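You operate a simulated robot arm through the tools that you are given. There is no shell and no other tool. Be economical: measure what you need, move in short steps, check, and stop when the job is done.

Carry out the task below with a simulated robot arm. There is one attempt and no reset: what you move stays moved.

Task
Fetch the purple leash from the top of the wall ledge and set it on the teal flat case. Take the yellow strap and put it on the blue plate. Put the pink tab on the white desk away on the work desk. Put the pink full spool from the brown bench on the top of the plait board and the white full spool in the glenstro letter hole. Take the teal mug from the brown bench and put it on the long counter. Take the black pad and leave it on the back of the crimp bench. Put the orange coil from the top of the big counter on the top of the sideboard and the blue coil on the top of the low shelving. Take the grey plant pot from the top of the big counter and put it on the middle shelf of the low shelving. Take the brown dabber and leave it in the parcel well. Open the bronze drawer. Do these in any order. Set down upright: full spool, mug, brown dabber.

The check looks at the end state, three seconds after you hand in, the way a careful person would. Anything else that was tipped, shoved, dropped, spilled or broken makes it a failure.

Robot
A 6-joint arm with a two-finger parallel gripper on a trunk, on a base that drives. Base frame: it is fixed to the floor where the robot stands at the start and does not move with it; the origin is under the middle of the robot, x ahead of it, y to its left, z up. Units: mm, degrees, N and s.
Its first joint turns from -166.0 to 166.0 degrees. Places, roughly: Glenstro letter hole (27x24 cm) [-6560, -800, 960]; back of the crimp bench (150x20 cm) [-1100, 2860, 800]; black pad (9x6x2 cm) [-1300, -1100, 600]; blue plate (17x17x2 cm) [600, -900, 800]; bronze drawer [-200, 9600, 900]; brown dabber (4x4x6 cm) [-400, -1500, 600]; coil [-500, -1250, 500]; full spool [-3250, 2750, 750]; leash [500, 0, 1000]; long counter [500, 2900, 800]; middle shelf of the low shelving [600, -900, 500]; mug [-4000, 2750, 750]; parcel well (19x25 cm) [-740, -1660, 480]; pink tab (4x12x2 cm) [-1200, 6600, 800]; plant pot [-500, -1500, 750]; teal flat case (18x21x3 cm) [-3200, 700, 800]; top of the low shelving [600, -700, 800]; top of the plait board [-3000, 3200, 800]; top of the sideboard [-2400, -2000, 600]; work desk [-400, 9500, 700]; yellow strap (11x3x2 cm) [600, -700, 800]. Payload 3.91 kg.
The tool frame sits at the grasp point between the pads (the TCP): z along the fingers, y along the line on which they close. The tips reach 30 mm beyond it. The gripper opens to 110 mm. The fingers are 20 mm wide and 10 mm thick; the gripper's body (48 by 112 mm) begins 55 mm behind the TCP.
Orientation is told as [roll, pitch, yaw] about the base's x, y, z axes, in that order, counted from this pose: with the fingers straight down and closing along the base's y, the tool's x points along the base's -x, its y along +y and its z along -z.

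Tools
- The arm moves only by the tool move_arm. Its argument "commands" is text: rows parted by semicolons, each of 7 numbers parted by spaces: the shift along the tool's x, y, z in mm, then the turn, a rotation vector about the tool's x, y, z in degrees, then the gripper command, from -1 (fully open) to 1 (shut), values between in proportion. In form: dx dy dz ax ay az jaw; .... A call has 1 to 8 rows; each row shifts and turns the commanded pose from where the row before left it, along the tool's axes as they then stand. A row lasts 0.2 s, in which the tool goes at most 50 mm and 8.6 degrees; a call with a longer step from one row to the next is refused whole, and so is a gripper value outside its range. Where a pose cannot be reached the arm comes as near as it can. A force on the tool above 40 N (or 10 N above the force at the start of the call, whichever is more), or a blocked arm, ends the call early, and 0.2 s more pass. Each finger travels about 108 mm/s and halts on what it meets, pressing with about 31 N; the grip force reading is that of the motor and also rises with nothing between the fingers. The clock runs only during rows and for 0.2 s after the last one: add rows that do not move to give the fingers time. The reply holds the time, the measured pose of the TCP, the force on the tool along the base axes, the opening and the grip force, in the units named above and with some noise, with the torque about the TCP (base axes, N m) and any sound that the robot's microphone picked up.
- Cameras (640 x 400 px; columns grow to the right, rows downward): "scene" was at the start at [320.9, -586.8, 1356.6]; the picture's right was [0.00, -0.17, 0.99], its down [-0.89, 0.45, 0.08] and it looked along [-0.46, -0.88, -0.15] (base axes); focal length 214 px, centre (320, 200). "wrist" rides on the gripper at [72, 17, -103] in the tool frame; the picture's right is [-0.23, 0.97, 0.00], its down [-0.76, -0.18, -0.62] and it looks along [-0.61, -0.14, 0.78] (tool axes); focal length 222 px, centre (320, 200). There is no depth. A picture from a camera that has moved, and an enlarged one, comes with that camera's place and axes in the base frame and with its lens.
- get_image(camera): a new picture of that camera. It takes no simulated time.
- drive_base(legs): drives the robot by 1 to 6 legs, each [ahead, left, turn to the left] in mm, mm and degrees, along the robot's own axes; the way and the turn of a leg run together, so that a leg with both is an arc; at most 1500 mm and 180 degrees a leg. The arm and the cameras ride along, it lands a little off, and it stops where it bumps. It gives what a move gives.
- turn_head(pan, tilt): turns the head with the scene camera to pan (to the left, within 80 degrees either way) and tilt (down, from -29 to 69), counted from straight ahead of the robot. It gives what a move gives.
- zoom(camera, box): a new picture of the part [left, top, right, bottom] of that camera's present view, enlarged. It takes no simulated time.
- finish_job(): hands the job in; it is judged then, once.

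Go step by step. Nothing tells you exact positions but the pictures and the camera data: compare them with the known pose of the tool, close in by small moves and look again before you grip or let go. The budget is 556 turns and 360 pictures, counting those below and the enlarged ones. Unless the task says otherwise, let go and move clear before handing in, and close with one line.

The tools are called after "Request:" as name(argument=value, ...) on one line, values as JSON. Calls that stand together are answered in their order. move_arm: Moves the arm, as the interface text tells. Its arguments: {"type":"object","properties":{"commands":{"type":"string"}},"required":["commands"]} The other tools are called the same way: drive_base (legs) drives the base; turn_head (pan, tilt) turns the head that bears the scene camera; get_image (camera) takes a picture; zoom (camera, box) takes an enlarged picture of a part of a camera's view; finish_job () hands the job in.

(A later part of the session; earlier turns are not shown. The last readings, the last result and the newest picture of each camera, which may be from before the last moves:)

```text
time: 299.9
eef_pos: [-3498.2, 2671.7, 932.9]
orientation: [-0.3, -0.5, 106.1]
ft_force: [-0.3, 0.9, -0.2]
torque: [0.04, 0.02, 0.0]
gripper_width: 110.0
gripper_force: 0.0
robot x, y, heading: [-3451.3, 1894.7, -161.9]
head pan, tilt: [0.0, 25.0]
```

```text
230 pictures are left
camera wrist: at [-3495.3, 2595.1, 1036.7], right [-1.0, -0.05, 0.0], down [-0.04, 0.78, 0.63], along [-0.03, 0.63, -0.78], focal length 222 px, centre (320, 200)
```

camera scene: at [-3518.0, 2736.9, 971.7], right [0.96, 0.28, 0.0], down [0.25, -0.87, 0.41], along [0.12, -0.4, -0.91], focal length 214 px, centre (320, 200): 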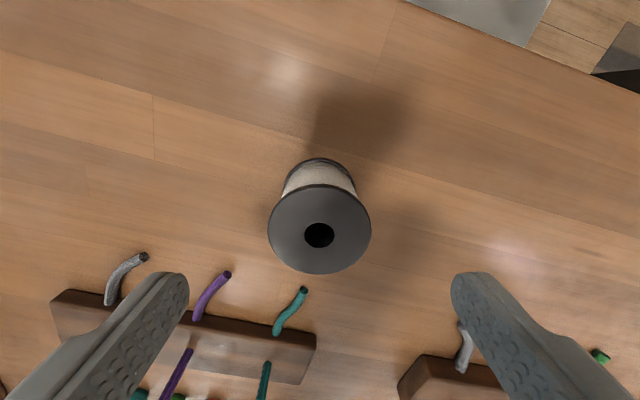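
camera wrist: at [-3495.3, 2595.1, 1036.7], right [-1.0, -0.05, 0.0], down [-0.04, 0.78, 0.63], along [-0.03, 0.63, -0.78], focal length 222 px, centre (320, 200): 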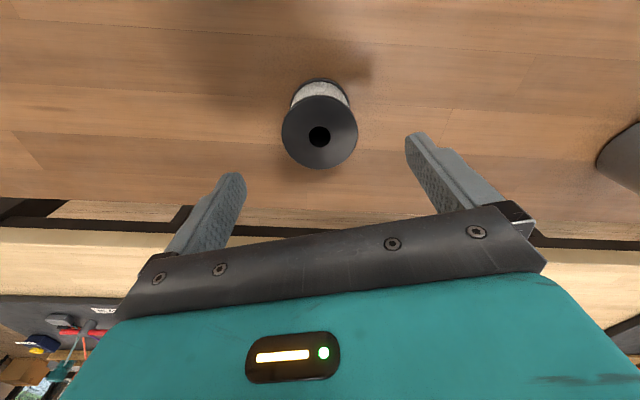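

The hole is a wall cubby, so I need a tilted grip. I'll turn to yaw 180, tilt 45° (fingers toward -x), and approach the white spool over the free strip on its +x side.

Request:
move_arm(commands="0 0 -45 0 0 -8.2 -1; 0 0 -45 0 0 -8.2 -1; 0 0 0 0 0 -8.2 -1; 0 0 0 0 0 -8.2 -1; 0 0 0 0 0 -8.2 -1; 0 0 0 0 0 -8.2 -1; 0 0 0 0 0 -8.2 -1; 0 0 0 0 0 -8.2 -1")

Request:
move_arm(commands="0 0 0 0 0 -8.3 -1; 45 0 0 0 0 0 -1; 45 0 0 0 -7.5 0 -1; 35 0 -10 0 -7.5 0 -1; 30 0 -15 0 -7.5 0 -1; 0 0 0 0 -7.5 0 -1; 0 0 0 0 -7.5 0 -1; 0 0 0 0 -7.5 0 -1")

Request:
turn_head(pan=0, tilt=10)

Request:
get_image(camera="scene")

Request:
get_image(camera="wrist")

```text
time: 301.7
eef_pos: [-3498.3, 2670.2, 1024.1]
orientation: [-0.5, 0.0, 171.9]
ft_force: [0.6, -0.3, 0.1]
torque: [-0.01, 0.02, -0.01]
gripper_width: 109.8
gripper_force: 0.0
robot x, y, heading: [-3449.5, 1898.9, -162.0]
head pan, tilt: [0.0, 25.0]
```

```text
time: 303.5
eef_pos: [-3339.7, 2670.4, 1036.2]
orientation: [-0.8, -45.0, -179.3]
ft_force: [-0.3, -1.2, -0.3]
torque: [-0.01, 0.0, 0.01]
gripper_width: 109.9
gripper_force: 0.1
robot x, y, heading: [-3452.7, 1898.9, -161.8]
head pan, tilt: [0.0, 25.0]
```

```text
time: 304.3
eef_pos: [-3340.0, 2670.9, 1035.3]
orientation: [-0.9, -45.0, -179.4]
ft_force: [-0.1, -0.3, 0.2]
torque: [0.0, 0.0, 0.05]
gripper_width: 110.0
gripper_force: 0.0
robot x, y, heading: [-3451.8, 1895.5, -161.9]
head pan, tilt: [0.0, 10.0]
```

```text
229 pictures are left
camera scene: at [-3379.5, 2667.9, 1127.8], right [0.0, 1.0, 0.01], down [0.82, 0.01, -0.57], along [-0.57, 0.01, -0.82], focal length 214 px, centre (320, 200)
```

scene: 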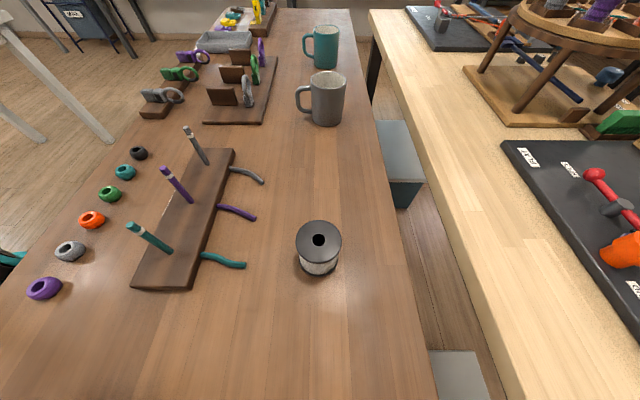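

```text
228 pictures are left
camera wrist: at [-3215.3, 2652.0, 1058.1], right [-0.16, -0.98, 0.15], down [-0.1, 0.17, 0.98], along [-0.98, 0.14, -0.12], focal length 222 px, centre (320, 200)
```

wrist: 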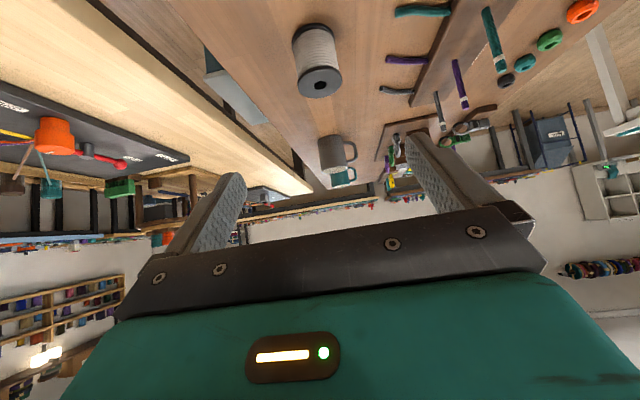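

Great view: white spool, grey mug, and teal mug beyond. I'll approach the spool along the tool axis.

Request:
move_arm(commands="4 0 40 0 0 0 -1; 4 0 40 0 0 0 -1; 4 0 40 0 0 0 -1; 4 0 40 0 0 0 -1; 4 0 25 0 0 0 -1; 0 0 0 0 0 0 -1")

Request:
get_image(camera="scene")

Request:
get_image(camera="wrist")

```text
time: 305.7
eef_pos: [-3456.7, 2672.1, 888.6]
orientation: [-0.8, -45.0, -179.4]
ft_force: [-1.7, -0.4, 0.4]
torque: [0.03, 0.03, 0.01]
gripper_width: 110.0
gripper_force: 0.1
robot x, y, heading: [-3450.2, 1895.3, -162.0]
head pan, tilt: [0.0, 10.0]
```

```text
227 pictures are left
camera scene: at [-3496.3, 2669.5, 981.4], right [0.0, 1.0, 0.01], down [0.82, 0.01, -0.57], along [-0.57, 0.01, -0.82], focal length 214 px, centre (320, 200)
```

scene: 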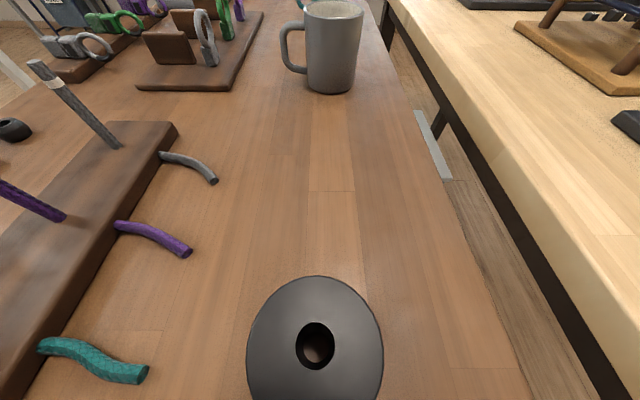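

```text
226 pictures are left
camera wrist: at [-3332.1, 2653.5, 911.6], right [-0.16, -0.98, 0.15], down [-0.1, 0.17, 0.98], along [-0.98, 0.14, -0.12], focal length 222 px, centre (320, 200)
```

wrist: 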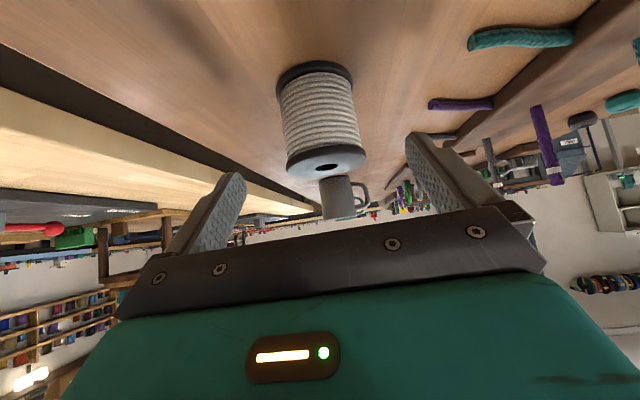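

Request:
move_arm(commands="0 0 24 0 0 0 -1; 0 0 23 0 0 0 -1; 0 0 0 0 0 0 -1; 0 0 0 0 0 0 0.3; 0 0 0 0 0 0 1; 0 0 0 0 0 0 1; 0 0 0 0 0 0 1")

Request:
get_image(camera="wrist")

```text
time: 307.3
eef_pos: [-3488.4, 2672.6, 856.4]
orientation: [-0.8, -44.8, -179.4]
ft_force: [-0.3, -1.6, 1.4]
torque: [-0.12, -0.02, -0.01]
gripper_width: 61.0
gripper_force: 31.4
robot x, y, heading: [-3450.9, 1898.0, -162.2]
head pan, tilt: [0.0, 10.0]
```

```text
225 pictures are left
camera wrist: at [-3364.5, 2654.0, 879.0], right [-0.16, -0.98, 0.15], down [-0.1, 0.17, 0.98], along [-0.98, 0.14, -0.12], focal length 222 px, centre (320, 200)
```

wrist: 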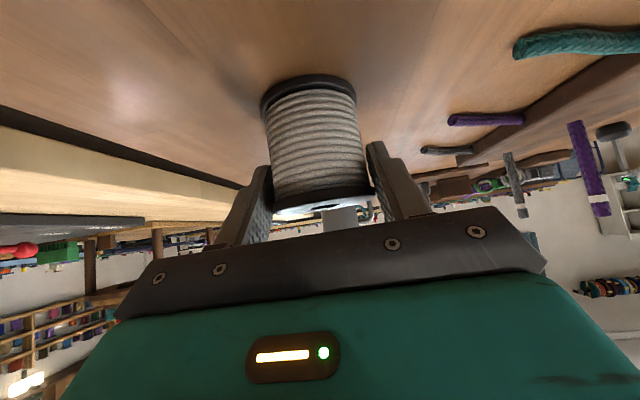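

Gripped. I'll lift straight up and look ahead toward -x for the route.

Request:
move_arm(commands="-10 0 -10 0 0 0 1; -32 0 -32 0 0 0 1; -32 0 -32 0 0 0 1; -32 0 -32 0 0 0 1; -32 0 -32 0 0 0 1; 0 0 0 0 0 0 1")

Request:
turn_head(pan=0, tilt=-29)

Request:
get_image(camera="scene")

Request:
get_image(camera="wrist")

Request:
turn_head(pan=-50, tilt=-20)

Request:
get_image(camera="scene")

```text
time: 308.7
eef_pos: [-3489.4, 2668.2, 1052.4]
orientation: [-0.7, -44.9, -179.4]
ft_force: [0.0, -0.2, -0.8]
torque: [0.0, 0.01, -0.02]
gripper_width: 60.7
gripper_force: 30.5
robot x, y, heading: [-3452.4, 1897.1, -161.7]
head pan, tilt: [0.0, 10.0]
```

```text
time: 309.8
eef_pos: [-3488.9, 2669.0, 1052.5]
orientation: [-0.9, -44.9, -179.3]
ft_force: [-0.1, -0.7, -1.2]
torque: [0.01, -0.03, 0.0]
gripper_width: 60.9
gripper_force: 31.5
robot x, y, heading: [-3449.7, 1899.4, -161.7]
head pan, tilt: [0.0, -28.6]
```

```text
224 pictures are left
camera scene: at [-3550.3, 2665.6, 1202.9], right [0.0, 1.0, 0.01], down [0.28, 0.01, -0.96], along [-0.96, 0.0, -0.28], focal length 214 px, centre (320, 200)
```

scene: 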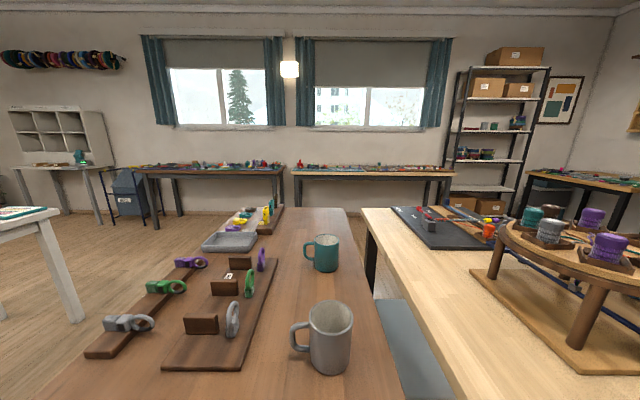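

```text
223 pictures are left
camera wrist: at [-3364.7, 2650.2, 1075.1], right [-0.16, -0.98, 0.15], down [-0.1, 0.17, 0.98], along [-0.98, 0.14, -0.12], focal length 222 px, centre (320, 200)
```

wrist: 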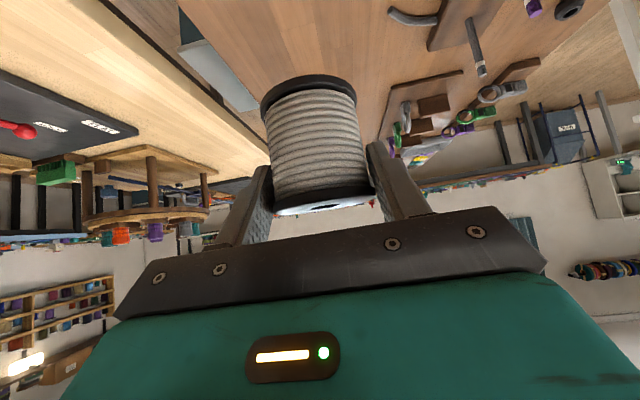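

```text
time: 310.9
eef_pos: [-3490.4, 2669.1, 1053.2]
orientation: [-0.8, -44.8, -179.3]
ft_force: [0.0, -0.3, -1.0]
torque: [0.0, -0.02, 0.01]
gripper_width: 60.7
gripper_force: 31.5
robot x, y, heading: [-3447.6, 1897.7, -161.8]
head pan, tilt: [-50.0, -20.0]
```

```text
222 pictures are left
camera scene: at [-3530.0, 2723.8, 1208.7], right [0.54, 0.64, 0.55], down [0.51, 0.27, -0.82], along [-0.67, 0.72, -0.18], focal length 214 px, centre (320, 200)
```

scene: 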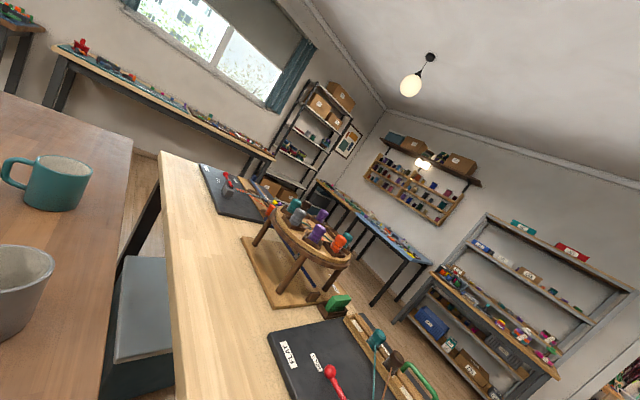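

The letter rack is the white pigeonhole unit on the far wall at left. I'll drive along the aisle to -x, then down -y in the open area, turning so the arm points at the wall.

Request:
drive_base(legs=[[927, -301, 0], [880, -286, 0], [380, 1220, 0], [0, 0, 90]])

Request:
move_arm(commands="0 0 0 5.9 0 5.9 1; 0 0 0 5.9 0 5.9 1; 0 0 0 5.9 0 5.9 1; 0 0 0 5.9 0 5.9 1; 0 0 0 5.9 0 5.9 1; 0 0 0 5.9 0 5.9 1; 0 0 0 5.9 0 5.9 1; 0 0 0 5.9 0 5.9 1")

Request:
move_arm(commands="0 0 0 5.9 0 5.9 1; 0 0 0 5.9 0 5.9 1; 0 0 0 4.5 0 4.5 1; 0 0 0 0 0 0 1")

Request:
turn_head(pan=0, tilt=-29)

Request:
get_image(camera="scene")

```text
time: 330.3
eef_pos: [-6095.2, 578.6, 1052.8]
orientation: [-0.8, -44.9, -89.0]
ft_force: [-0.4, 0.3, -0.3]
torque: [0.02, -0.01, 0.04]
gripper_width: 60.9
gripper_force: 30.4
robot x, y, heading: [-5324.0, 624.3, -71.7]
head pan, tilt: [-50.0, -20.0]
```

```text
time: 332.1
eef_pos: [-6094.8, 578.3, 1052.5]
orientation: [-0.5, -45.5, -156.0]
ft_force: [0.0, 0.2, -1.6]
torque: [0.01, 0.01, 0.01]
gripper_width: 60.7
gripper_force: 31.1
robot x, y, heading: [-5323.4, 623.5, -71.5]
head pan, tilt: [-50.0, -20.0]
```

```text
time: 333.1
eef_pos: [-6095.0, 579.2, 1051.5]
orientation: [-0.2, -45.6, -179.3]
ft_force: [0.1, -0.2, -0.1]
torque: [0.0, 0.01, 0.02]
gripper_width: 60.9
gripper_force: 31.4
robot x, y, heading: [-5325.0, 625.7, -71.4]
head pan, tilt: [-50.0, -20.0]
```

```text
time: 334.2
eef_pos: [-6095.1, 578.2, 1053.4]
orientation: [-0.2, -45.4, -179.3]
ft_force: [0.4, -0.5, -1.1]
torque: [0.01, 0.03, 0.02]
gripper_width: 60.5
gripper_force: 31.2
robot x, y, heading: [-5319.4, 621.9, -71.4]
head pan, tilt: [0.0, -28.6]
```

```text
221 pictures are left
camera scene: at [-6154.5, 576.1, 1203.6], right [-0.01, 1.0, 0.0], down [0.27, 0.01, -0.96], along [-0.96, -0.01, -0.27], focal length 214 px, centre (320, 200)
```

scene: 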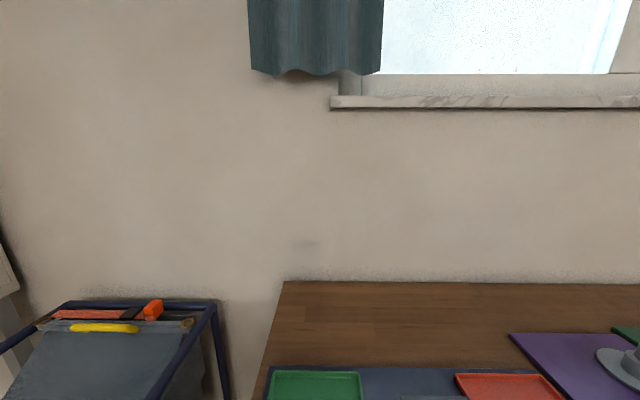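

Request:
move_arm(commands="35 0 -35 0 0 0 1; 35 0 -35 0 0 0 1; 35 0 -35 0 0 0 1; 35 0 -35 0 0 0 1; 35 0 -35 0 0 0 1; 0 0 0 0 0 0 1")

Request:
drive_base(legs=[[1232, -415, 0]])

Request:
get_image(camera="scene")

```text
time: 335.6
eef_pos: [-5846.8, 580.6, 1051.0]
orientation: [-0.2, -45.4, -179.2]
ft_force: [-0.3, -0.6, -1.0]
torque: [0.02, 0.0, 0.01]
gripper_width: 60.5
gripper_force: 31.1
robot x, y, heading: [-5326.9, 621.2, -71.7]
head pan, tilt: [0.0, -28.6]
```

```text
time: 342.1
eef_pos: [-5850.4, -709.1, 1052.1]
orientation: [-0.2, -45.5, -178.8]
ft_force: [0.9, -0.4, -0.3]
torque: [-0.01, -0.03, 0.01]
gripper_width: 60.6
gripper_force: 30.3
robot x, y, heading: [-5328.9, -664.4, -71.0]
head pan, tilt: [0.0, -28.6]
```

```text
220 pictures are left
camera scene: at [-5909.8, -712.2, 1202.7], right [-0.02, 1.0, 0.0], down [0.27, 0.01, -0.96], along [-0.96, -0.02, -0.27], focal length 214 px, centre (320, 200)
```

scene: 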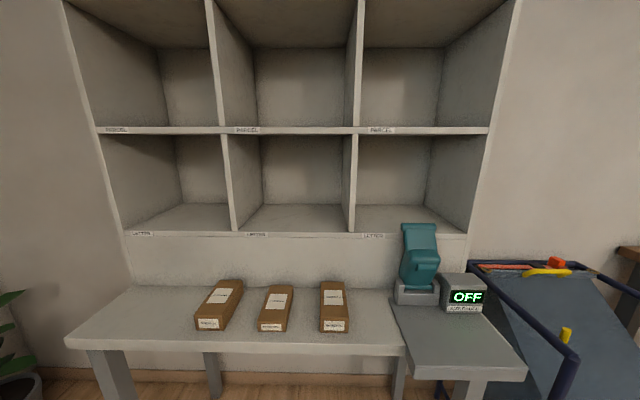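

Request:
zoom(camera="scene", box=[90, 110, 290, 250])

Request:
zoom(camera="scene", box=[290, 110, 490, 250])

```text
2.86 times, centred on (190, 180) of scene
camera zoom: at [-5909.8, -712.2, 1202.7], right [-0.02, 1.0, 0.0], down [0.27, 0.01, -0.96], along [-0.96, -0.02, -0.27], focal length 613 px, centre (691, 257)
```

zoom: 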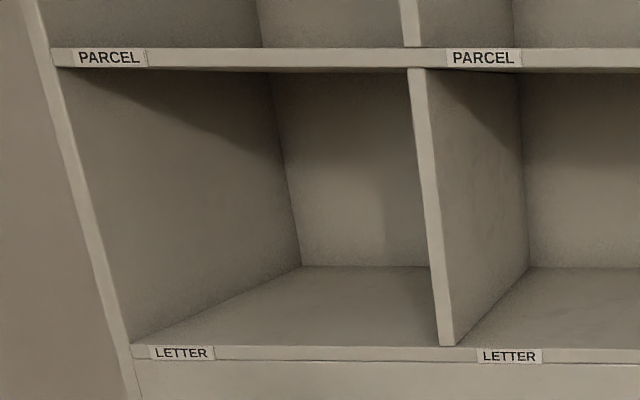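

```text
2.86 times, centred on (390, 180) of scene
camera zoom: at [-5909.8, -712.2, 1202.7], right [-0.02, 1.0, 0.0], down [0.27, 0.01, -0.96], along [-0.96, -0.02, -0.27], focal length 613 px, centre (120, 257)
```

zoom: 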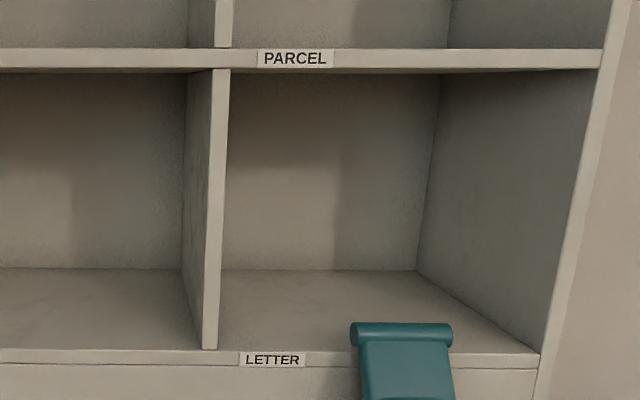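

The (-6560,-800,960) target matches the middle column, lower (LETTER) row, with floor z≈956. I'll tilt up briefly to check the column names.

Request:
move_arm(commands="0 0 0 0 -8 0 1; 0 0 0 0 -8 0 1; 0 0 0 0 -8 0 1")

Request:
get_image(camera="scene")

```text
time: 342.9
eef_pos: [-5851.2, -709.8, 1051.7]
orientation: [-0.3, -69.6, -178.8]
ft_force: [0.5, -0.3, -0.4]
torque: [-0.01, -0.01, 0.0]
gripper_width: 60.3
gripper_force: 31.1
robot x, y, heading: [-5331.3, -666.3, -71.2]
head pan, tilt: [0.0, -28.6]
```

```text
217 pictures are left
camera scene: at [-5842.7, -710.8, 1214.1], right [-0.02, 1.0, 0.0], down [-0.14, 0.0, -0.99], along [-0.99, -0.02, 0.14], focal length 214 px, centre (320, 200)
```

scene: 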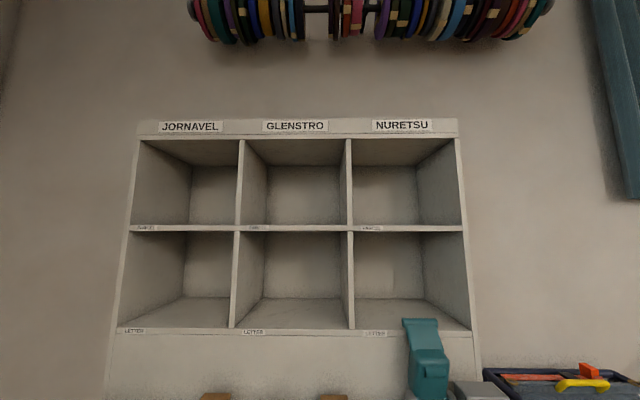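

GLENSTRO is the middle column, confirmed. I'll restore the 45° tilt and drive closer.

Request:
move_arm(commands="0 0 0 0 8 0 1; 0 0 0 0 8 0 1; 0 0 0 0 8.5 0 1")

Request:
drive_base(legs=[[-66, -453, 0]])

Request:
turn_head(pan=0, tilt=-10)

Request:
get_image(camera="scene")

Request:
get_image(camera="wrist")

```text
time: 343.7
eef_pos: [-5850.1, -710.7, 1052.1]
orientation: [-0.1, -45.1, -178.8]
ft_force: [-0.7, 0.4, -0.5]
torque: [0.02, 0.0, -0.02]
gripper_width: 60.8
gripper_force: 31.3
robot x, y, heading: [-5328.2, -665.9, -71.1]
head pan, tilt: [0.0, -28.6]
```

```text
time: 346.5
eef_pos: [-6296.7, -792.8, 1051.4]
orientation: [-0.2, -45.0, -178.7]
ft_force: [-0.8, 0.6, -0.8]
torque: [0.0, -0.02, -0.01]
gripper_width: 60.7
gripper_force: 30.9
robot x, y, heading: [-5777.5, -750.4, -70.8]
head pan, tilt: [0.0, -28.6]
```

```text
time: 347.3
eef_pos: [-6296.1, -793.4, 1052.2]
orientation: [-0.3, -44.9, -178.7]
ft_force: [-0.5, -0.3, -1.5]
torque: [0.01, -0.01, -0.03]
gripper_width: 60.3
gripper_force: 30.9
robot x, y, heading: [-5776.4, -749.8, -71.2]
head pan, tilt: [0.0, -10.0]
```

```text
216 pictures are left
camera scene: at [-6352.3, -795.4, 1172.3], right [-0.02, 1.0, 0.0], down [0.57, 0.01, -0.82], along [-0.82, -0.02, -0.57], focal length 214 px, centre (320, 200)
```

scene: 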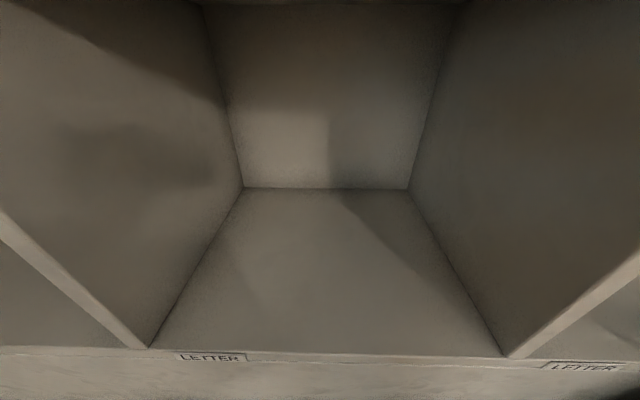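

```text
215 pictures are left
camera wrist: at [-6172.1, -808.5, 1073.9], right [-0.14, -0.98, 0.16], down [-0.1, 0.17, 0.98], along [-0.98, 0.12, -0.12], focal length 222 px, centre (320, 200)
```

wrist: 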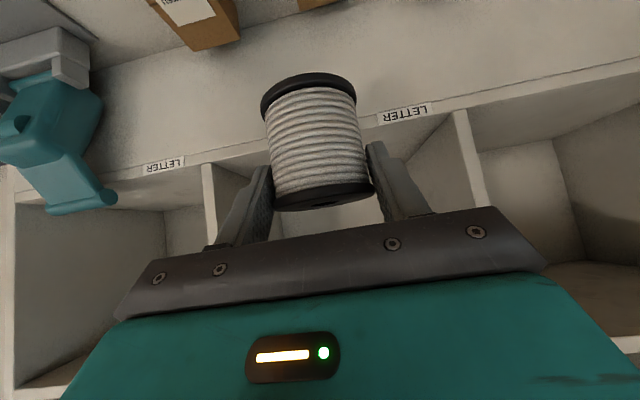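

The hole's floor looks nearer z≈987, front x≈-6420, y-centre -792. I'll raise 25 mm and insert the spool to about x=-6500.

Request:
turn_head(pan=0, tilt=25)

Request:
move_arm(commands="-18 0 -18 0 0 0 1; -28 0 28 0 0 0 1; -28 0 28 0 0 0 1; -28 0 28 0 0 0 1; -28 0 28 0 0 0 1; 0 0 0 0 0 0 1")

Request:
get_image(camera="scene")

Request:
get_image(camera="wrist")

```text
time: 348.3
eef_pos: [-6297.6, -792.6, 1051.1]
orientation: [-0.2, -45.0, -178.7]
ft_force: [0.2, -0.4, -0.8]
torque: [0.02, -0.03, -0.03]
gripper_width: 60.4
gripper_force: 30.9
robot x, y, heading: [-5775.9, -745.5, -71.2]
head pan, tilt: [0.0, 25.0]
```

```text
time: 349.3
eef_pos: [-6407.2, -796.7, 1077.5]
orientation: [0.2, -44.9, -179.1]
ft_force: [49.8, -4.7, -7.3]
torque: [0.39, 6.8, -1.63]
gripper_width: 60.3
gripper_force: 31.1
robot x, y, heading: [-5772.0, -743.9, -71.1]
head pan, tilt: [0.0, 25.0]
stopped in row 5: the force on the tool passed its limit at 172 N (the readings are from after the stop); the commanded pose is now the measured one
```

```text
214 pictures are left
camera scene: at [-6428.0, -796.4, 1152.7], right [-0.01, 1.0, 0.01], down [0.95, 0.01, -0.32], along [-0.32, 0.0, -0.95], focal length 214 px, centre (320, 200)
```

scene: 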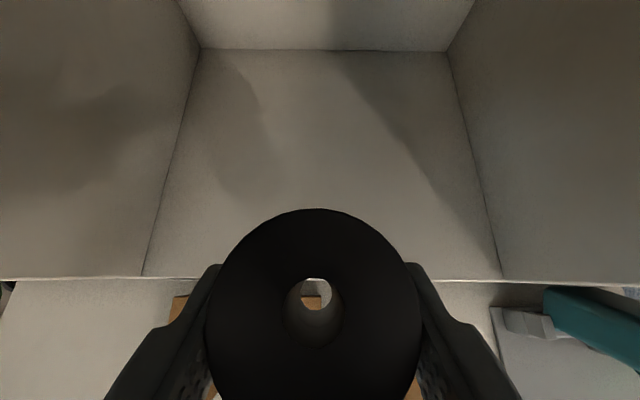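

```text
213 pictures are left
camera wrist: at [-6282.8, -812.1, 1100.5], right [-0.14, -0.98, 0.16], down [-0.1, 0.18, 0.98], along [-0.98, 0.12, -0.13], focal length 222 px, centre (320, 200)
```

wrist: 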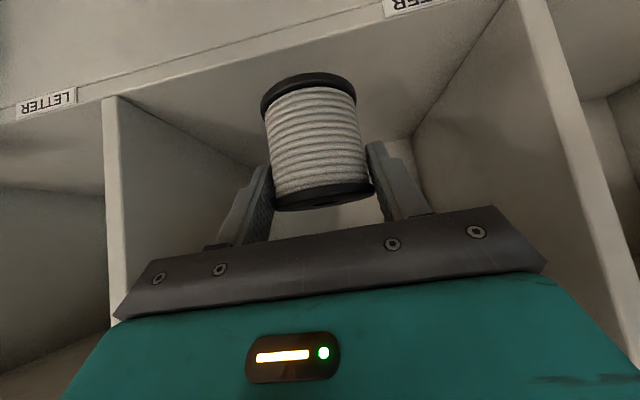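

The top of the hand hit the shelf above (z≈1204). I need to slide in lower, TCP≈1052. I'll back off first, then descend and re-enter carefully.

Request:
move_arm(commands="28 0 -28 0 0 0 1; 28 0 -28 0 0 0 1; 0 -2 0 0 0 0 1; 0 0 0 0 0 0 1")

Request:
turn_head(pan=0, tilt=-29)

Request:
get_image(camera="scene")

Request:
get_image(camera="wrist")

```text
time: 350.3
eef_pos: [-6333.2, -792.6, 1075.9]
orientation: [0.2, -44.7, -179.1]
ft_force: [-0.5, -0.4, -1.1]
torque: [-0.02, -0.02, 0.01]
gripper_width: 60.5
gripper_force: 30.6
robot x, y, heading: [-5778.5, -747.0, -71.2]
head pan, tilt: [0.0, 25.0]
```

```text
time: 351.6
eef_pos: [-6333.1, -792.8, 1075.2]
orientation: [0.3, -44.7, -179.2]
ft_force: [0.3, -0.1, -0.8]
torque: [0.02, 0.0, 0.0]
gripper_width: 60.5
gripper_force: 31.1
robot x, y, heading: [-5773.4, -747.5, -71.0]
head pan, tilt: [0.0, -28.6]
```

```text
212 pictures are left
camera scene: at [-6394.3, -794.6, 1226.3], right [-0.02, 1.0, 0.0], down [0.29, 0.0, -0.96], along [-0.96, -0.02, -0.29], focal length 214 px, centre (320, 200)
```

scene: 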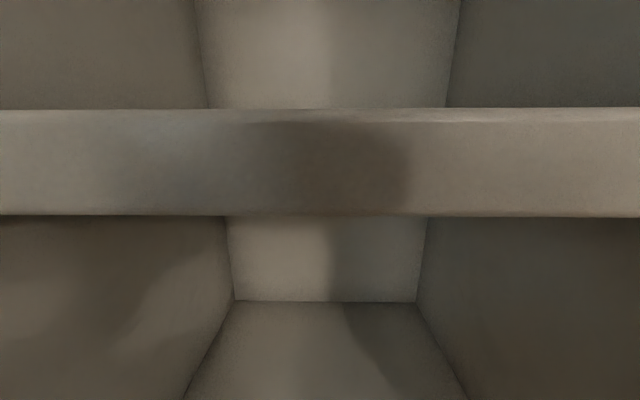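

```text
211 pictures are left
camera wrist: at [-6208.2, -808.5, 1099.1], right [-0.14, -0.98, 0.16], down [-0.11, 0.18, 0.98], along [-0.98, 0.12, -0.13], focal length 222 px, centre (320, 200)
```

wrist: 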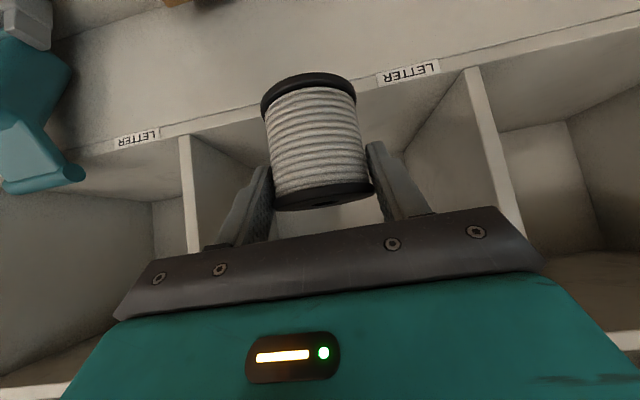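

The shelf underside is ≈1211 and the floor ≈990. I'll use TCP z≈1056 and creep in.

Request:
turn_head(pan=0, tilt=25)

Request:
move_arm(commands="14 0 14 0 0 0 1; -20 0 20 0 0 0 1; -20 0 20 0 0 0 1; -10 0 10 0 0 0 1; 0 0 0 0 0 0 1")

Request:
move_arm(commands="-7 0 7 0 0 0 1; -7 0 7 0 0 0 1; -7 0 7 0 0 0 1; 0 0 0 0 0 0 1")

Request:
get_image(camera="wrist")

```text
time: 352.8
eef_pos: [-6332.9, -793.3, 1076.1]
orientation: [0.2, -44.8, -179.1]
ft_force: [-0.1, 0.4, -1.0]
torque: [-0.01, -0.03, -0.01]
gripper_width: 60.5
gripper_force: 31.0
robot x, y, heading: [-5781.0, -748.7, -71.0]
head pan, tilt: [0.0, 25.0]
```

```text
time: 354.0
eef_pos: [-6403.4, -794.4, 1056.5]
orientation: [0.2, -44.7, -179.1]
ft_force: [-0.1, 0.1, -0.3]
torque: [0.04, 0.02, -0.01]
gripper_width: 60.5
gripper_force: 30.9
robot x, y, heading: [-5774.2, -747.1, -71.3]
head pan, tilt: [0.0, 25.0]
```

```text
time: 355.0
eef_pos: [-6433.8, -793.4, 1056.0]
orientation: [0.2, -44.8, -179.1]
ft_force: [0.3, 1.1, -1.1]
torque: [0.0, -0.01, 0.03]
gripper_width: 60.3
gripper_force: 31.6
robot x, y, heading: [-5774.8, -748.4, -71.2]
head pan, tilt: [0.0, 25.0]
```

```text
210 pictures are left
camera wrist: at [-6308.4, -809.7, 1078.6], right [-0.14, -0.98, 0.16], down [-0.11, 0.18, 0.98], along [-0.98, 0.12, -0.13], focal length 222 px, centre (320, 200)
```

wrist: 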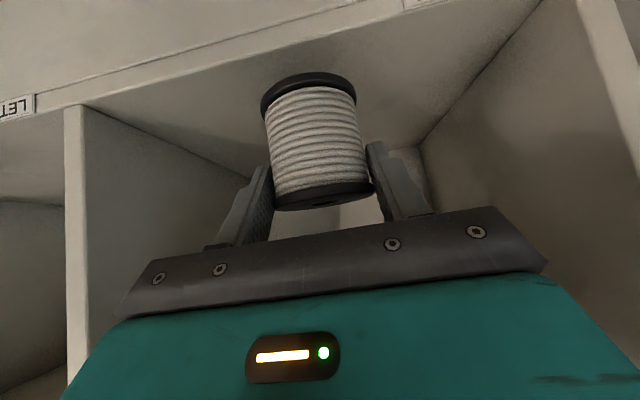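

Request:
move_arm(commands="-7 0 7 0 0 0 1; -7 0 7 0 0 0 1; -7 0 7 0 0 0 1; -4 0 4 0 0 0 1; 0 0 0 0 0 0 1")

Request:
move_arm(commands="2 0 2 0 0 0 1; 2 0 2 0 0 0 1; 0 0 0 0 0 0 1")

Request:
move_arm(commands="1.5 0 1.5 0 0 0 1; 1.5 0 1.5 0 0 0 1; 0 0 0 0 0 0 1")

Request:
get_image(camera="wrist")

```text
time: 356.2
eef_pos: [-6468.1, -795.2, 1055.8]
orientation: [0.2, -44.8, -179.1]
ft_force: [0.8, -0.5, -0.7]
torque: [-0.01, -0.02, -0.01]
gripper_width: 60.6
gripper_force: 30.7
robot x, y, heading: [-5774.1, -747.8, -71.2]
head pan, tilt: [0.0, 25.0]
```

```text
time: 357.0
eef_pos: [-6468.6, -794.9, 1051.1]
orientation: [0.2, -44.8, -179.1]
ft_force: [0.5, 0.6, -1.1]
torque: [0.01, 0.01, -0.01]
gripper_width: 60.4
gripper_force: 31.7
robot x, y, heading: [-5776.8, -746.5, -71.2]
head pan, tilt: [0.0, 25.0]
```

```text
time: 357.8
eef_pos: [-6468.1, -794.9, 1045.5]
orientation: [0.1, -44.9, -179.1]
ft_force: [0.4, 0.9, -1.4]
torque: [0.01, -0.01, -0.02]
gripper_width: 60.5
gripper_force: 30.7
robot x, y, heading: [-5774.9, -746.5, -71.1]
head pan, tilt: [0.0, 25.0]
```

```text
209 pictures are left
camera wrist: at [-6343.4, -810.9, 1068.6], right [-0.14, -0.98, 0.16], down [-0.11, 0.18, 0.98], along [-0.98, 0.12, -0.13], focal length 222 px, centre (320, 200)
```

wrist: 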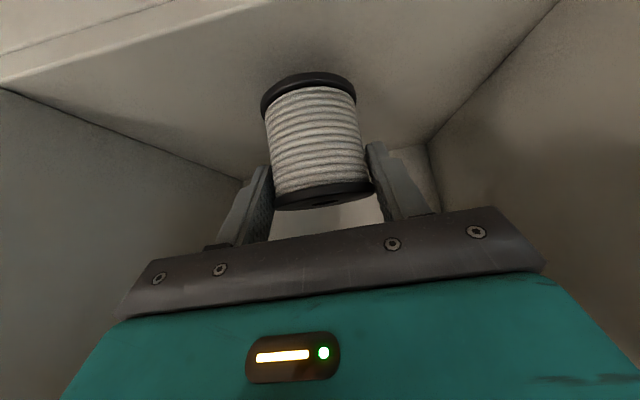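

Request:
move_arm(commands="2 0 2 0 0 0 1; 2 0 2 0 0 0 1; 0 0 0 0 0 0 1")

Request:
move_arm(commands="2 0 2 0 0 0 1; 2 0 2 0 0 0 1; 0 0 0 0 0 0 1")

Request:
move_arm(commands="2 0 2 0 0 0 1; 2 0 2 0 0 0 1; 0 0 0 0 0 0 1")

Request:
move_arm(commands="2 0 2 0 0 0 1; 2 0 2 0 0 0 1; 0 0 0 0 0 0 1")

```text
time: 358.6
eef_pos: [-6467.9, -794.6, 1040.5]
orientation: [0.2, -44.7, -179.0]
ft_force: [0.0, 0.1, -1.0]
torque: [-0.02, -0.02, 0.0]
gripper_width: 60.1
gripper_force: 30.4
robot x, y, heading: [-5773.2, -743.2, -71.2]
head pan, tilt: [0.0, 25.0]
```

```text
time: 359.4
eef_pos: [-6467.8, -794.6, 1033.6]
orientation: [0.2, -44.7, -179.0]
ft_force: [-0.1, 0.0, -0.9]
torque: [0.0, -0.03, 0.0]
gripper_width: 60.3
gripper_force: 30.7
robot x, y, heading: [-5777.4, -747.4, -71.0]
head pan, tilt: [0.0, 25.0]
```

```text
time: 360.2
eef_pos: [-6467.6, -795.1, 1029.0]
orientation: [0.3, -44.8, -179.1]
ft_force: [-0.6, 0.6, 3.5]
torque: [0.05, 0.23, -0.03]
gripper_width: 60.4
gripper_force: 31.7
robot x, y, heading: [-5774.3, -744.2, -71.0]
head pan, tilt: [0.0, 25.0]
```

```text
time: 361.0
eef_pos: [-6468.0, -795.1, 1024.2]
orientation: [0.1, -44.9, -179.1]
ft_force: [1.4, 1.8, 22.4]
torque: [0.33, 0.3, 0.18]
gripper_width: 60.4
gripper_force: 30.9
robot x, y, heading: [-5775.3, -743.8, -71.3]
head pan, tilt: [0.0, 25.0]
```

The spool touches the floor. I'll open and back straight out (+x).

Request:
move_arm(commands="0 0 0 0 0 0 0.2; 0 0 0 0 0 0 -0.4; 0 0 0 0 0 0 -0.7; -2 0 -2 0 0 0 -0.7; 20 0 -20 0 0 0 -0.7; 30 0 -30 0 0 0 -0.7; 35 0 -35 0 0 0 -0.7; 0 0 0 0 0 0 -0.7")

Request:
get_image(camera="wrist")

Request:
turn_head(pan=0, tilt=-10)

Request:
get_image(camera="scene")

```text
time: 362.8
eef_pos: [-6346.8, -792.6, 1026.4]
orientation: [0.2, -44.6, -179.1]
ft_force: [0.4, 0.1, -0.3]
torque: [0.01, 0.02, 0.03]
gripper_width: 93.4
gripper_force: 0.1
robot x, y, heading: [-5772.7, -746.7, -71.2]
head pan, tilt: [0.0, 25.0]
```

```text
208 pictures are left
camera wrist: at [-6222.7, -809.3, 1049.5], right [-0.14, -0.98, 0.16], down [-0.11, 0.18, 0.98], along [-0.98, 0.12, -0.13], focal length 222 px, centre (320, 200)
```

wrist: 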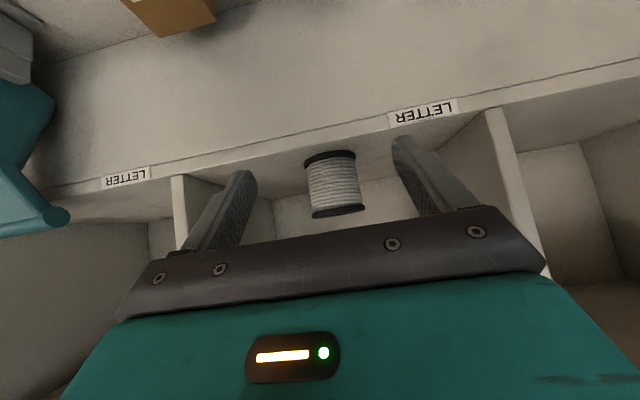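

```text
time: 363.8
eef_pos: [-6347.9, -793.3, 1026.4]
orientation: [0.2, -44.8, -179.1]
ft_force: [-0.5, 0.3, -1.1]
torque: [0.0, 0.0, 0.01]
gripper_width: 93.7
gripper_force: 0.0
robot x, y, heading: [-5774.8, -747.7, -71.0]
head pan, tilt: [0.0, -10.0]
```

```text
207 pictures are left
camera scene: at [-6403.4, -795.4, 1147.0], right [-0.02, 1.0, 0.0], down [0.58, 0.01, -0.82], along [-0.82, -0.02, -0.58], focal length 214 px, centre (320, 200)
```

scene: 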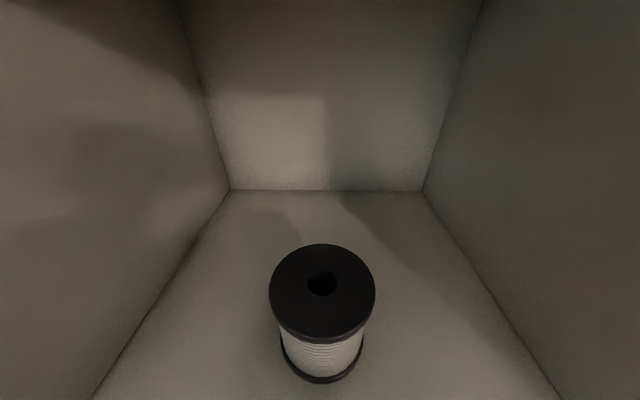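

The white spool stands in the GLENSTRO letter hole. Next is the teal mug near (-4150,2683). I'll drive out, straighten the tool, and go back to the bench.

Request:
drive_base(legs=[[147, 426, 0], [-1253, 432, 0], [-1253, 432, 0], [0, 0, -94], [-1100, 295, 0]])

Request:
move_arm(commands="0 0 0 0 7.5 0 -1; 0 0 0 0 7.5 0 -1; 0 0 0 0 7.5 0 -1; 0 0 0 0 7.5 0 -1; 0 0 0 0 7.5 0 -1; 0 0 0 0 7.3 0 -1; 0 0 -40 0 0 0 -1; 0 0 0 0 0 0 -1")

Request:
turn_head(pan=0, tilt=-25)

Request:
get_image(camera="scene")

Request:
get_image(camera="wrist")

```text
time: 388.4
eef_pos: [-4154.0, 2463.5, 1026.7]
orientation: [0.3, -44.8, 86.5]
ft_force: [0.0, 0.4, 0.4]
torque: [0.0, 0.01, 0.01]
gripper_width: 93.5
gripper_force: 0.1
robot x, y, heading: [-4148.5, 1891.5, -165.5]
head pan, tilt: [0.0, -10.0]
```

```text
time: 390.2
eef_pos: [-4155.7, 2463.3, 1067.7]
orientation: [0.1, 0.2, 86.8]
ft_force: [0.3, 0.5, 0.7]
torque: [0.0, 0.0, 0.0]
gripper_width: 110.0
gripper_force: 0.2
robot x, y, heading: [-4149.9, 1888.1, -165.5]
head pan, tilt: [0.0, -10.0]
```

```text
time: 391.0
eef_pos: [-4154.8, 2464.1, 1066.1]
orientation: [0.2, 0.1, 86.7]
ft_force: [-0.3, -0.3, -0.4]
torque: [0.0, 0.01, 0.04]
gripper_width: 110.0
gripper_force: 0.2
robot x, y, heading: [-4152.9, 1887.7, -165.4]
head pan, tilt: [0.0, -25.0]
```

```text
206 pictures are left
camera scene: at [-4145.2, 2607.6, 1124.8], right [1.0, -0.06, 0.0], down [-0.05, -0.91, -0.42], along [0.02, 0.42, -0.91], focal length 214 px, centre (320, 200)
```

scene: 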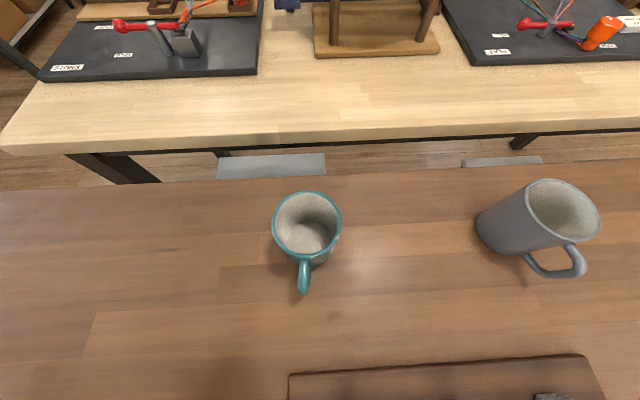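

```text
205 pictures are left
camera wrist: at [-4175.2, 2390.8, 1170.2], right [-0.96, 0.28, 0.0], down [0.22, 0.75, 0.62], along [0.17, 0.6, -0.78], focal length 222 px, centre (320, 200)
```

wrist: 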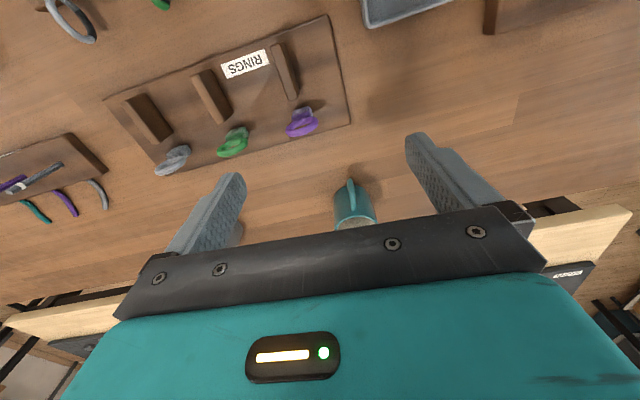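

Teal mug rim at about (-4159,2697), handle toward -y. I'll move above with closing along x.

Request:
move_arm(commands="-46 3.2 15 0 0 0 -1; -46 3.2 15 0 0 0 -1; -46 3.2 15 0 0 0 -1; -46 3.2 15 0 0 0 -1; -48 3.2 10 0 0 0 -1; 0 0 0 0 0 0 -1")

Request:
turn_head(pan=0, tilt=25)

Request:
get_image(camera="scene")

Request:
get_image(camera="wrist")

```text
time: 392.4
eef_pos: [-4157.6, 2696.3, 998.1]
orientation: [0.0, 0.1, 86.7]
ft_force: [1.3, -0.5, 0.3]
torque: [-0.01, -0.01, -0.02]
gripper_width: 110.2
gripper_force: 0.0
robot x, y, heading: [-4153.2, 1889.1, -165.5]
head pan, tilt: [0.0, -25.0]
```

```text
time: 393.5
eef_pos: [-4157.4, 2697.4, 997.4]
orientation: [0.1, 0.0, 86.7]
ft_force: [0.3, -0.4, -0.7]
torque: [-0.02, -0.04, 0.03]
gripper_width: 109.7
gripper_force: 0.1
robot x, y, heading: [-4151.4, 1889.4, -165.3]
head pan, tilt: [0.0, 25.0]
```

```text
204 pictures are left
camera scene: at [-4153.0, 2765.0, 1034.6], right [1.0, -0.06, 0.0], down [-0.05, -0.9, 0.42], along [-0.03, -0.42, -0.91], focal length 214 px, centre (320, 200)
```

scene: 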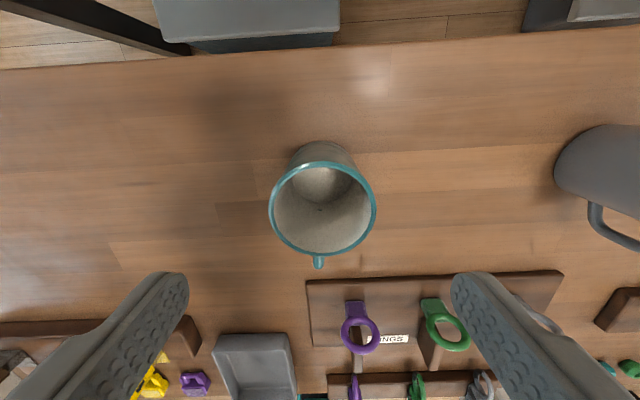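

```text
203 pictures are left
camera wrist: at [-4178.6, 2624.1, 1101.1], right [-0.96, 0.28, 0.0], down [0.22, 0.75, 0.62], along [0.17, 0.6, -0.78], focal length 222 px, centre (320, 200)
```

wrist: 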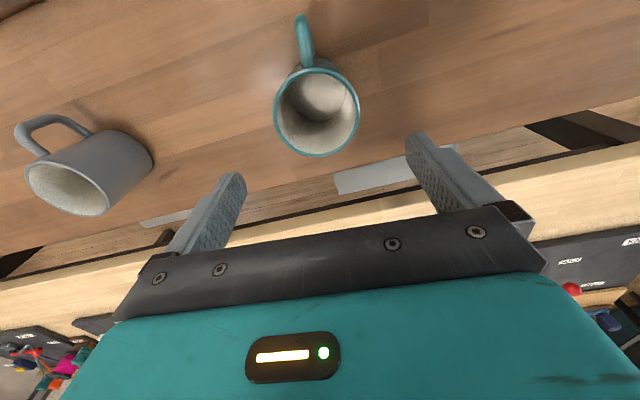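

Request:
move_arm(commands="9 0 40 0 0 0 -1; 0 0 40 0 0 0 -1; 0 0 30 0 0 0 -1; 0 0 0 0 0 0 -1")

Request:
get_image(camera="wrist")

Request:
get_image(camera="scene")

```text
time: 394.5
eef_pos: [-4156.7, 2686.9, 885.7]
orientation: [0.2, 0.1, 86.6]
ft_force: [0.1, 0.7, 0.6]
torque: [0.01, 0.0, 0.0]
gripper_width: 110.3
gripper_force: 0.2
robot x, y, heading: [-4148.9, 1890.8, -165.5]
head pan, tilt: [0.0, 25.0]
```

```text
202 pictures are left
camera wrist: at [-4177.9, 2614.4, 990.4], right [-0.96, 0.28, 0.0], down [0.22, 0.75, 0.62], along [0.17, 0.6, -0.78], focal length 222 px, centre (320, 200)
```

wrist: 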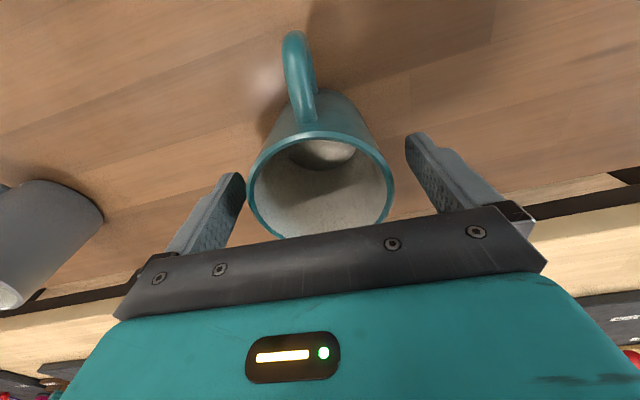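

```text
201 pictures are left
camera scene: at [-4152.3, 2755.3, 924.0], right [1.0, -0.06, 0.0], down [-0.05, -0.9, 0.42], along [-0.03, -0.42, -0.91], focal length 214 px, centre (320, 200)
```

scene: 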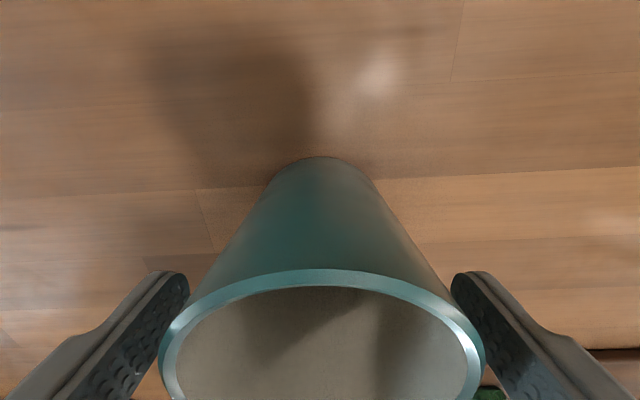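

Request:
move_arm(commands="0 0 12 0 0 0 -1; 0 0 12 0 0 0 -1; 0 0 0 0 0 0 -1; 0 0 0 0 0 0 0.3; 0 0 0 0 0 0 1; 0 0 0 0 0 0 1; 0 0 0 0 0 0 1")

Request:
get_image(camera="wrist")

```text
time: 396.1
eef_pos: [-4157.4, 2687.1, 863.0]
orientation: [0.2, 0.0, 86.7]
ft_force: [0.1, 0.4, -0.1]
torque: [0.03, -0.01, -0.02]
gripper_width: 78.1
gripper_force: 31.0
robot x, y, heading: [-4155.0, 1890.3, -165.5]
head pan, tilt: [0.0, 25.0]
```

```text
200 pictures are left
camera wrist: at [-4178.3, 2614.4, 966.3], right [-0.96, 0.28, 0.0], down [0.22, 0.75, 0.62], along [0.17, 0.6, -0.78], focal length 222 px, centre (320, 200)
```

wrist: 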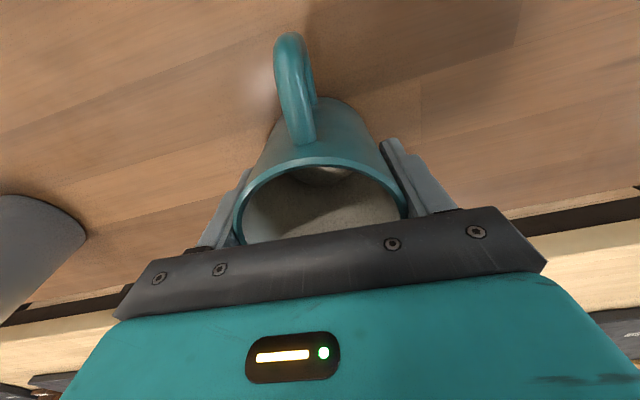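

Gripped at 78 mm. I'll lift, retract, and take the long way round (south end of the tables) to the long counter.

Request:
move_arm(commands="0 0 -25 0 0 0 1; 0 0 -45 0 0 0 1; 0 0 -50 0 0 0 1; 0 0 -40 0 0 0 1; 48 0 0 0 0 0 1; 48 0 0 0 0 0 1; 48 0 0 0 0 0 1; 48 0 0 0 0 0 1")

Request:
get_image(camera="wrist")

Request:
drive_base(legs=[[-932, 339, 0], [-932, 339, 0], [256, 992, 0], [256, 992, 0], [0, 0, -90]])

```text
time: 397.9
eef_pos: [-4170.3, 2495.0, 1021.6]
orientation: [0.1, 0.1, 86.8]
ft_force: [0.8, 1.0, -3.4]
torque: [-0.06, -0.02, -0.02]
gripper_width: 78.1
gripper_force: 30.8
robot x, y, heading: [-4150.7, 1891.3, -165.5]
head pan, tilt: [0.0, 25.0]
```

```text
199 pictures are left
camera wrist: at [-4189.8, 2422.3, 1125.8], right [-0.96, 0.28, 0.0], down [0.22, 0.75, 0.62], along [0.17, 0.6, -0.78], focal length 222 px, centre (320, 200)
```

wrist: 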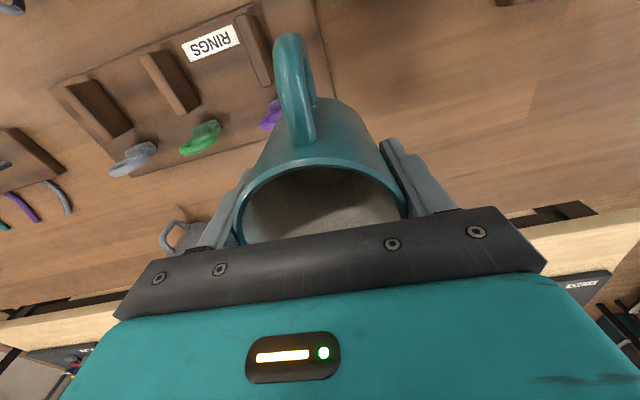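

```text
time: 421.6
eef_pos: [-1549.6, -341.0, 1023.5]
orientation: [0.2, 0.0, -4.1]
ft_force: [-0.2, -0.8, -4.0]
torque: [0.01, -0.04, 0.03]
gripper_width: 77.2
gripper_force: 31.0
robot x, y, heading: [-2154.8, -347.8, 104.0]
head pan, tilt: [0.0, 25.0]
```

Request:
drive_base(legs=[[-217, -850, 0], [-217, -850, 0], [986, -246, 0], [986, -246, 0]])

Request:
turn_head(pan=0, tilt=-29)

Request:
get_image(camera="scene")

```text
time: 440.2
eef_pos: [256.5, 1650.2, 1022.8]
orientation: [0.2, -0.1, -5.4]
ft_force: [0.0, -0.6, -3.0]
torque: [0.0, 0.03, 0.0]
gripper_width: 77.6
gripper_force: 31.1
robot x, y, heading: [-350.9, 1654.9, 102.7]
head pan, tilt: [0.0, 25.0]
```

```text
time: 441.4
eef_pos: [256.3, 1650.5, 1022.7]
orientation: [0.1, 0.2, -5.3]
ft_force: [-0.1, 0.1, -3.8]
torque: [0.02, -0.04, 0.02]
gripper_width: 77.5
gripper_force: 30.7
robot x, y, heading: [-351.3, 1653.4, 102.5]
head pan, tilt: [0.0, -28.6]
```

```text
198 pictures are left
camera scene: at [406.6, 1635.3, 1085.2], right [-0.09, -1.0, 0.0], down [-0.87, 0.08, -0.48], along [0.48, -0.04, -0.88], focal length 214 px, centre (320, 200)
```

scene: 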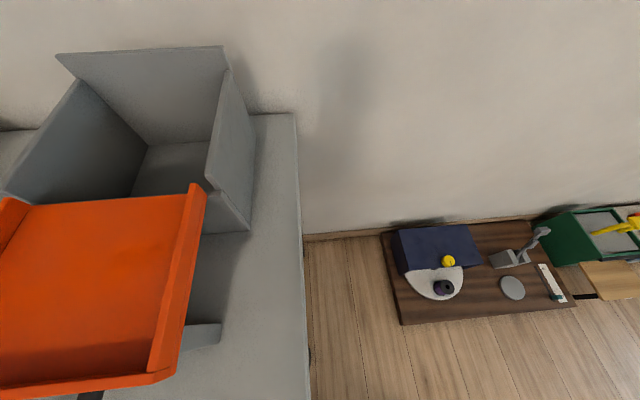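

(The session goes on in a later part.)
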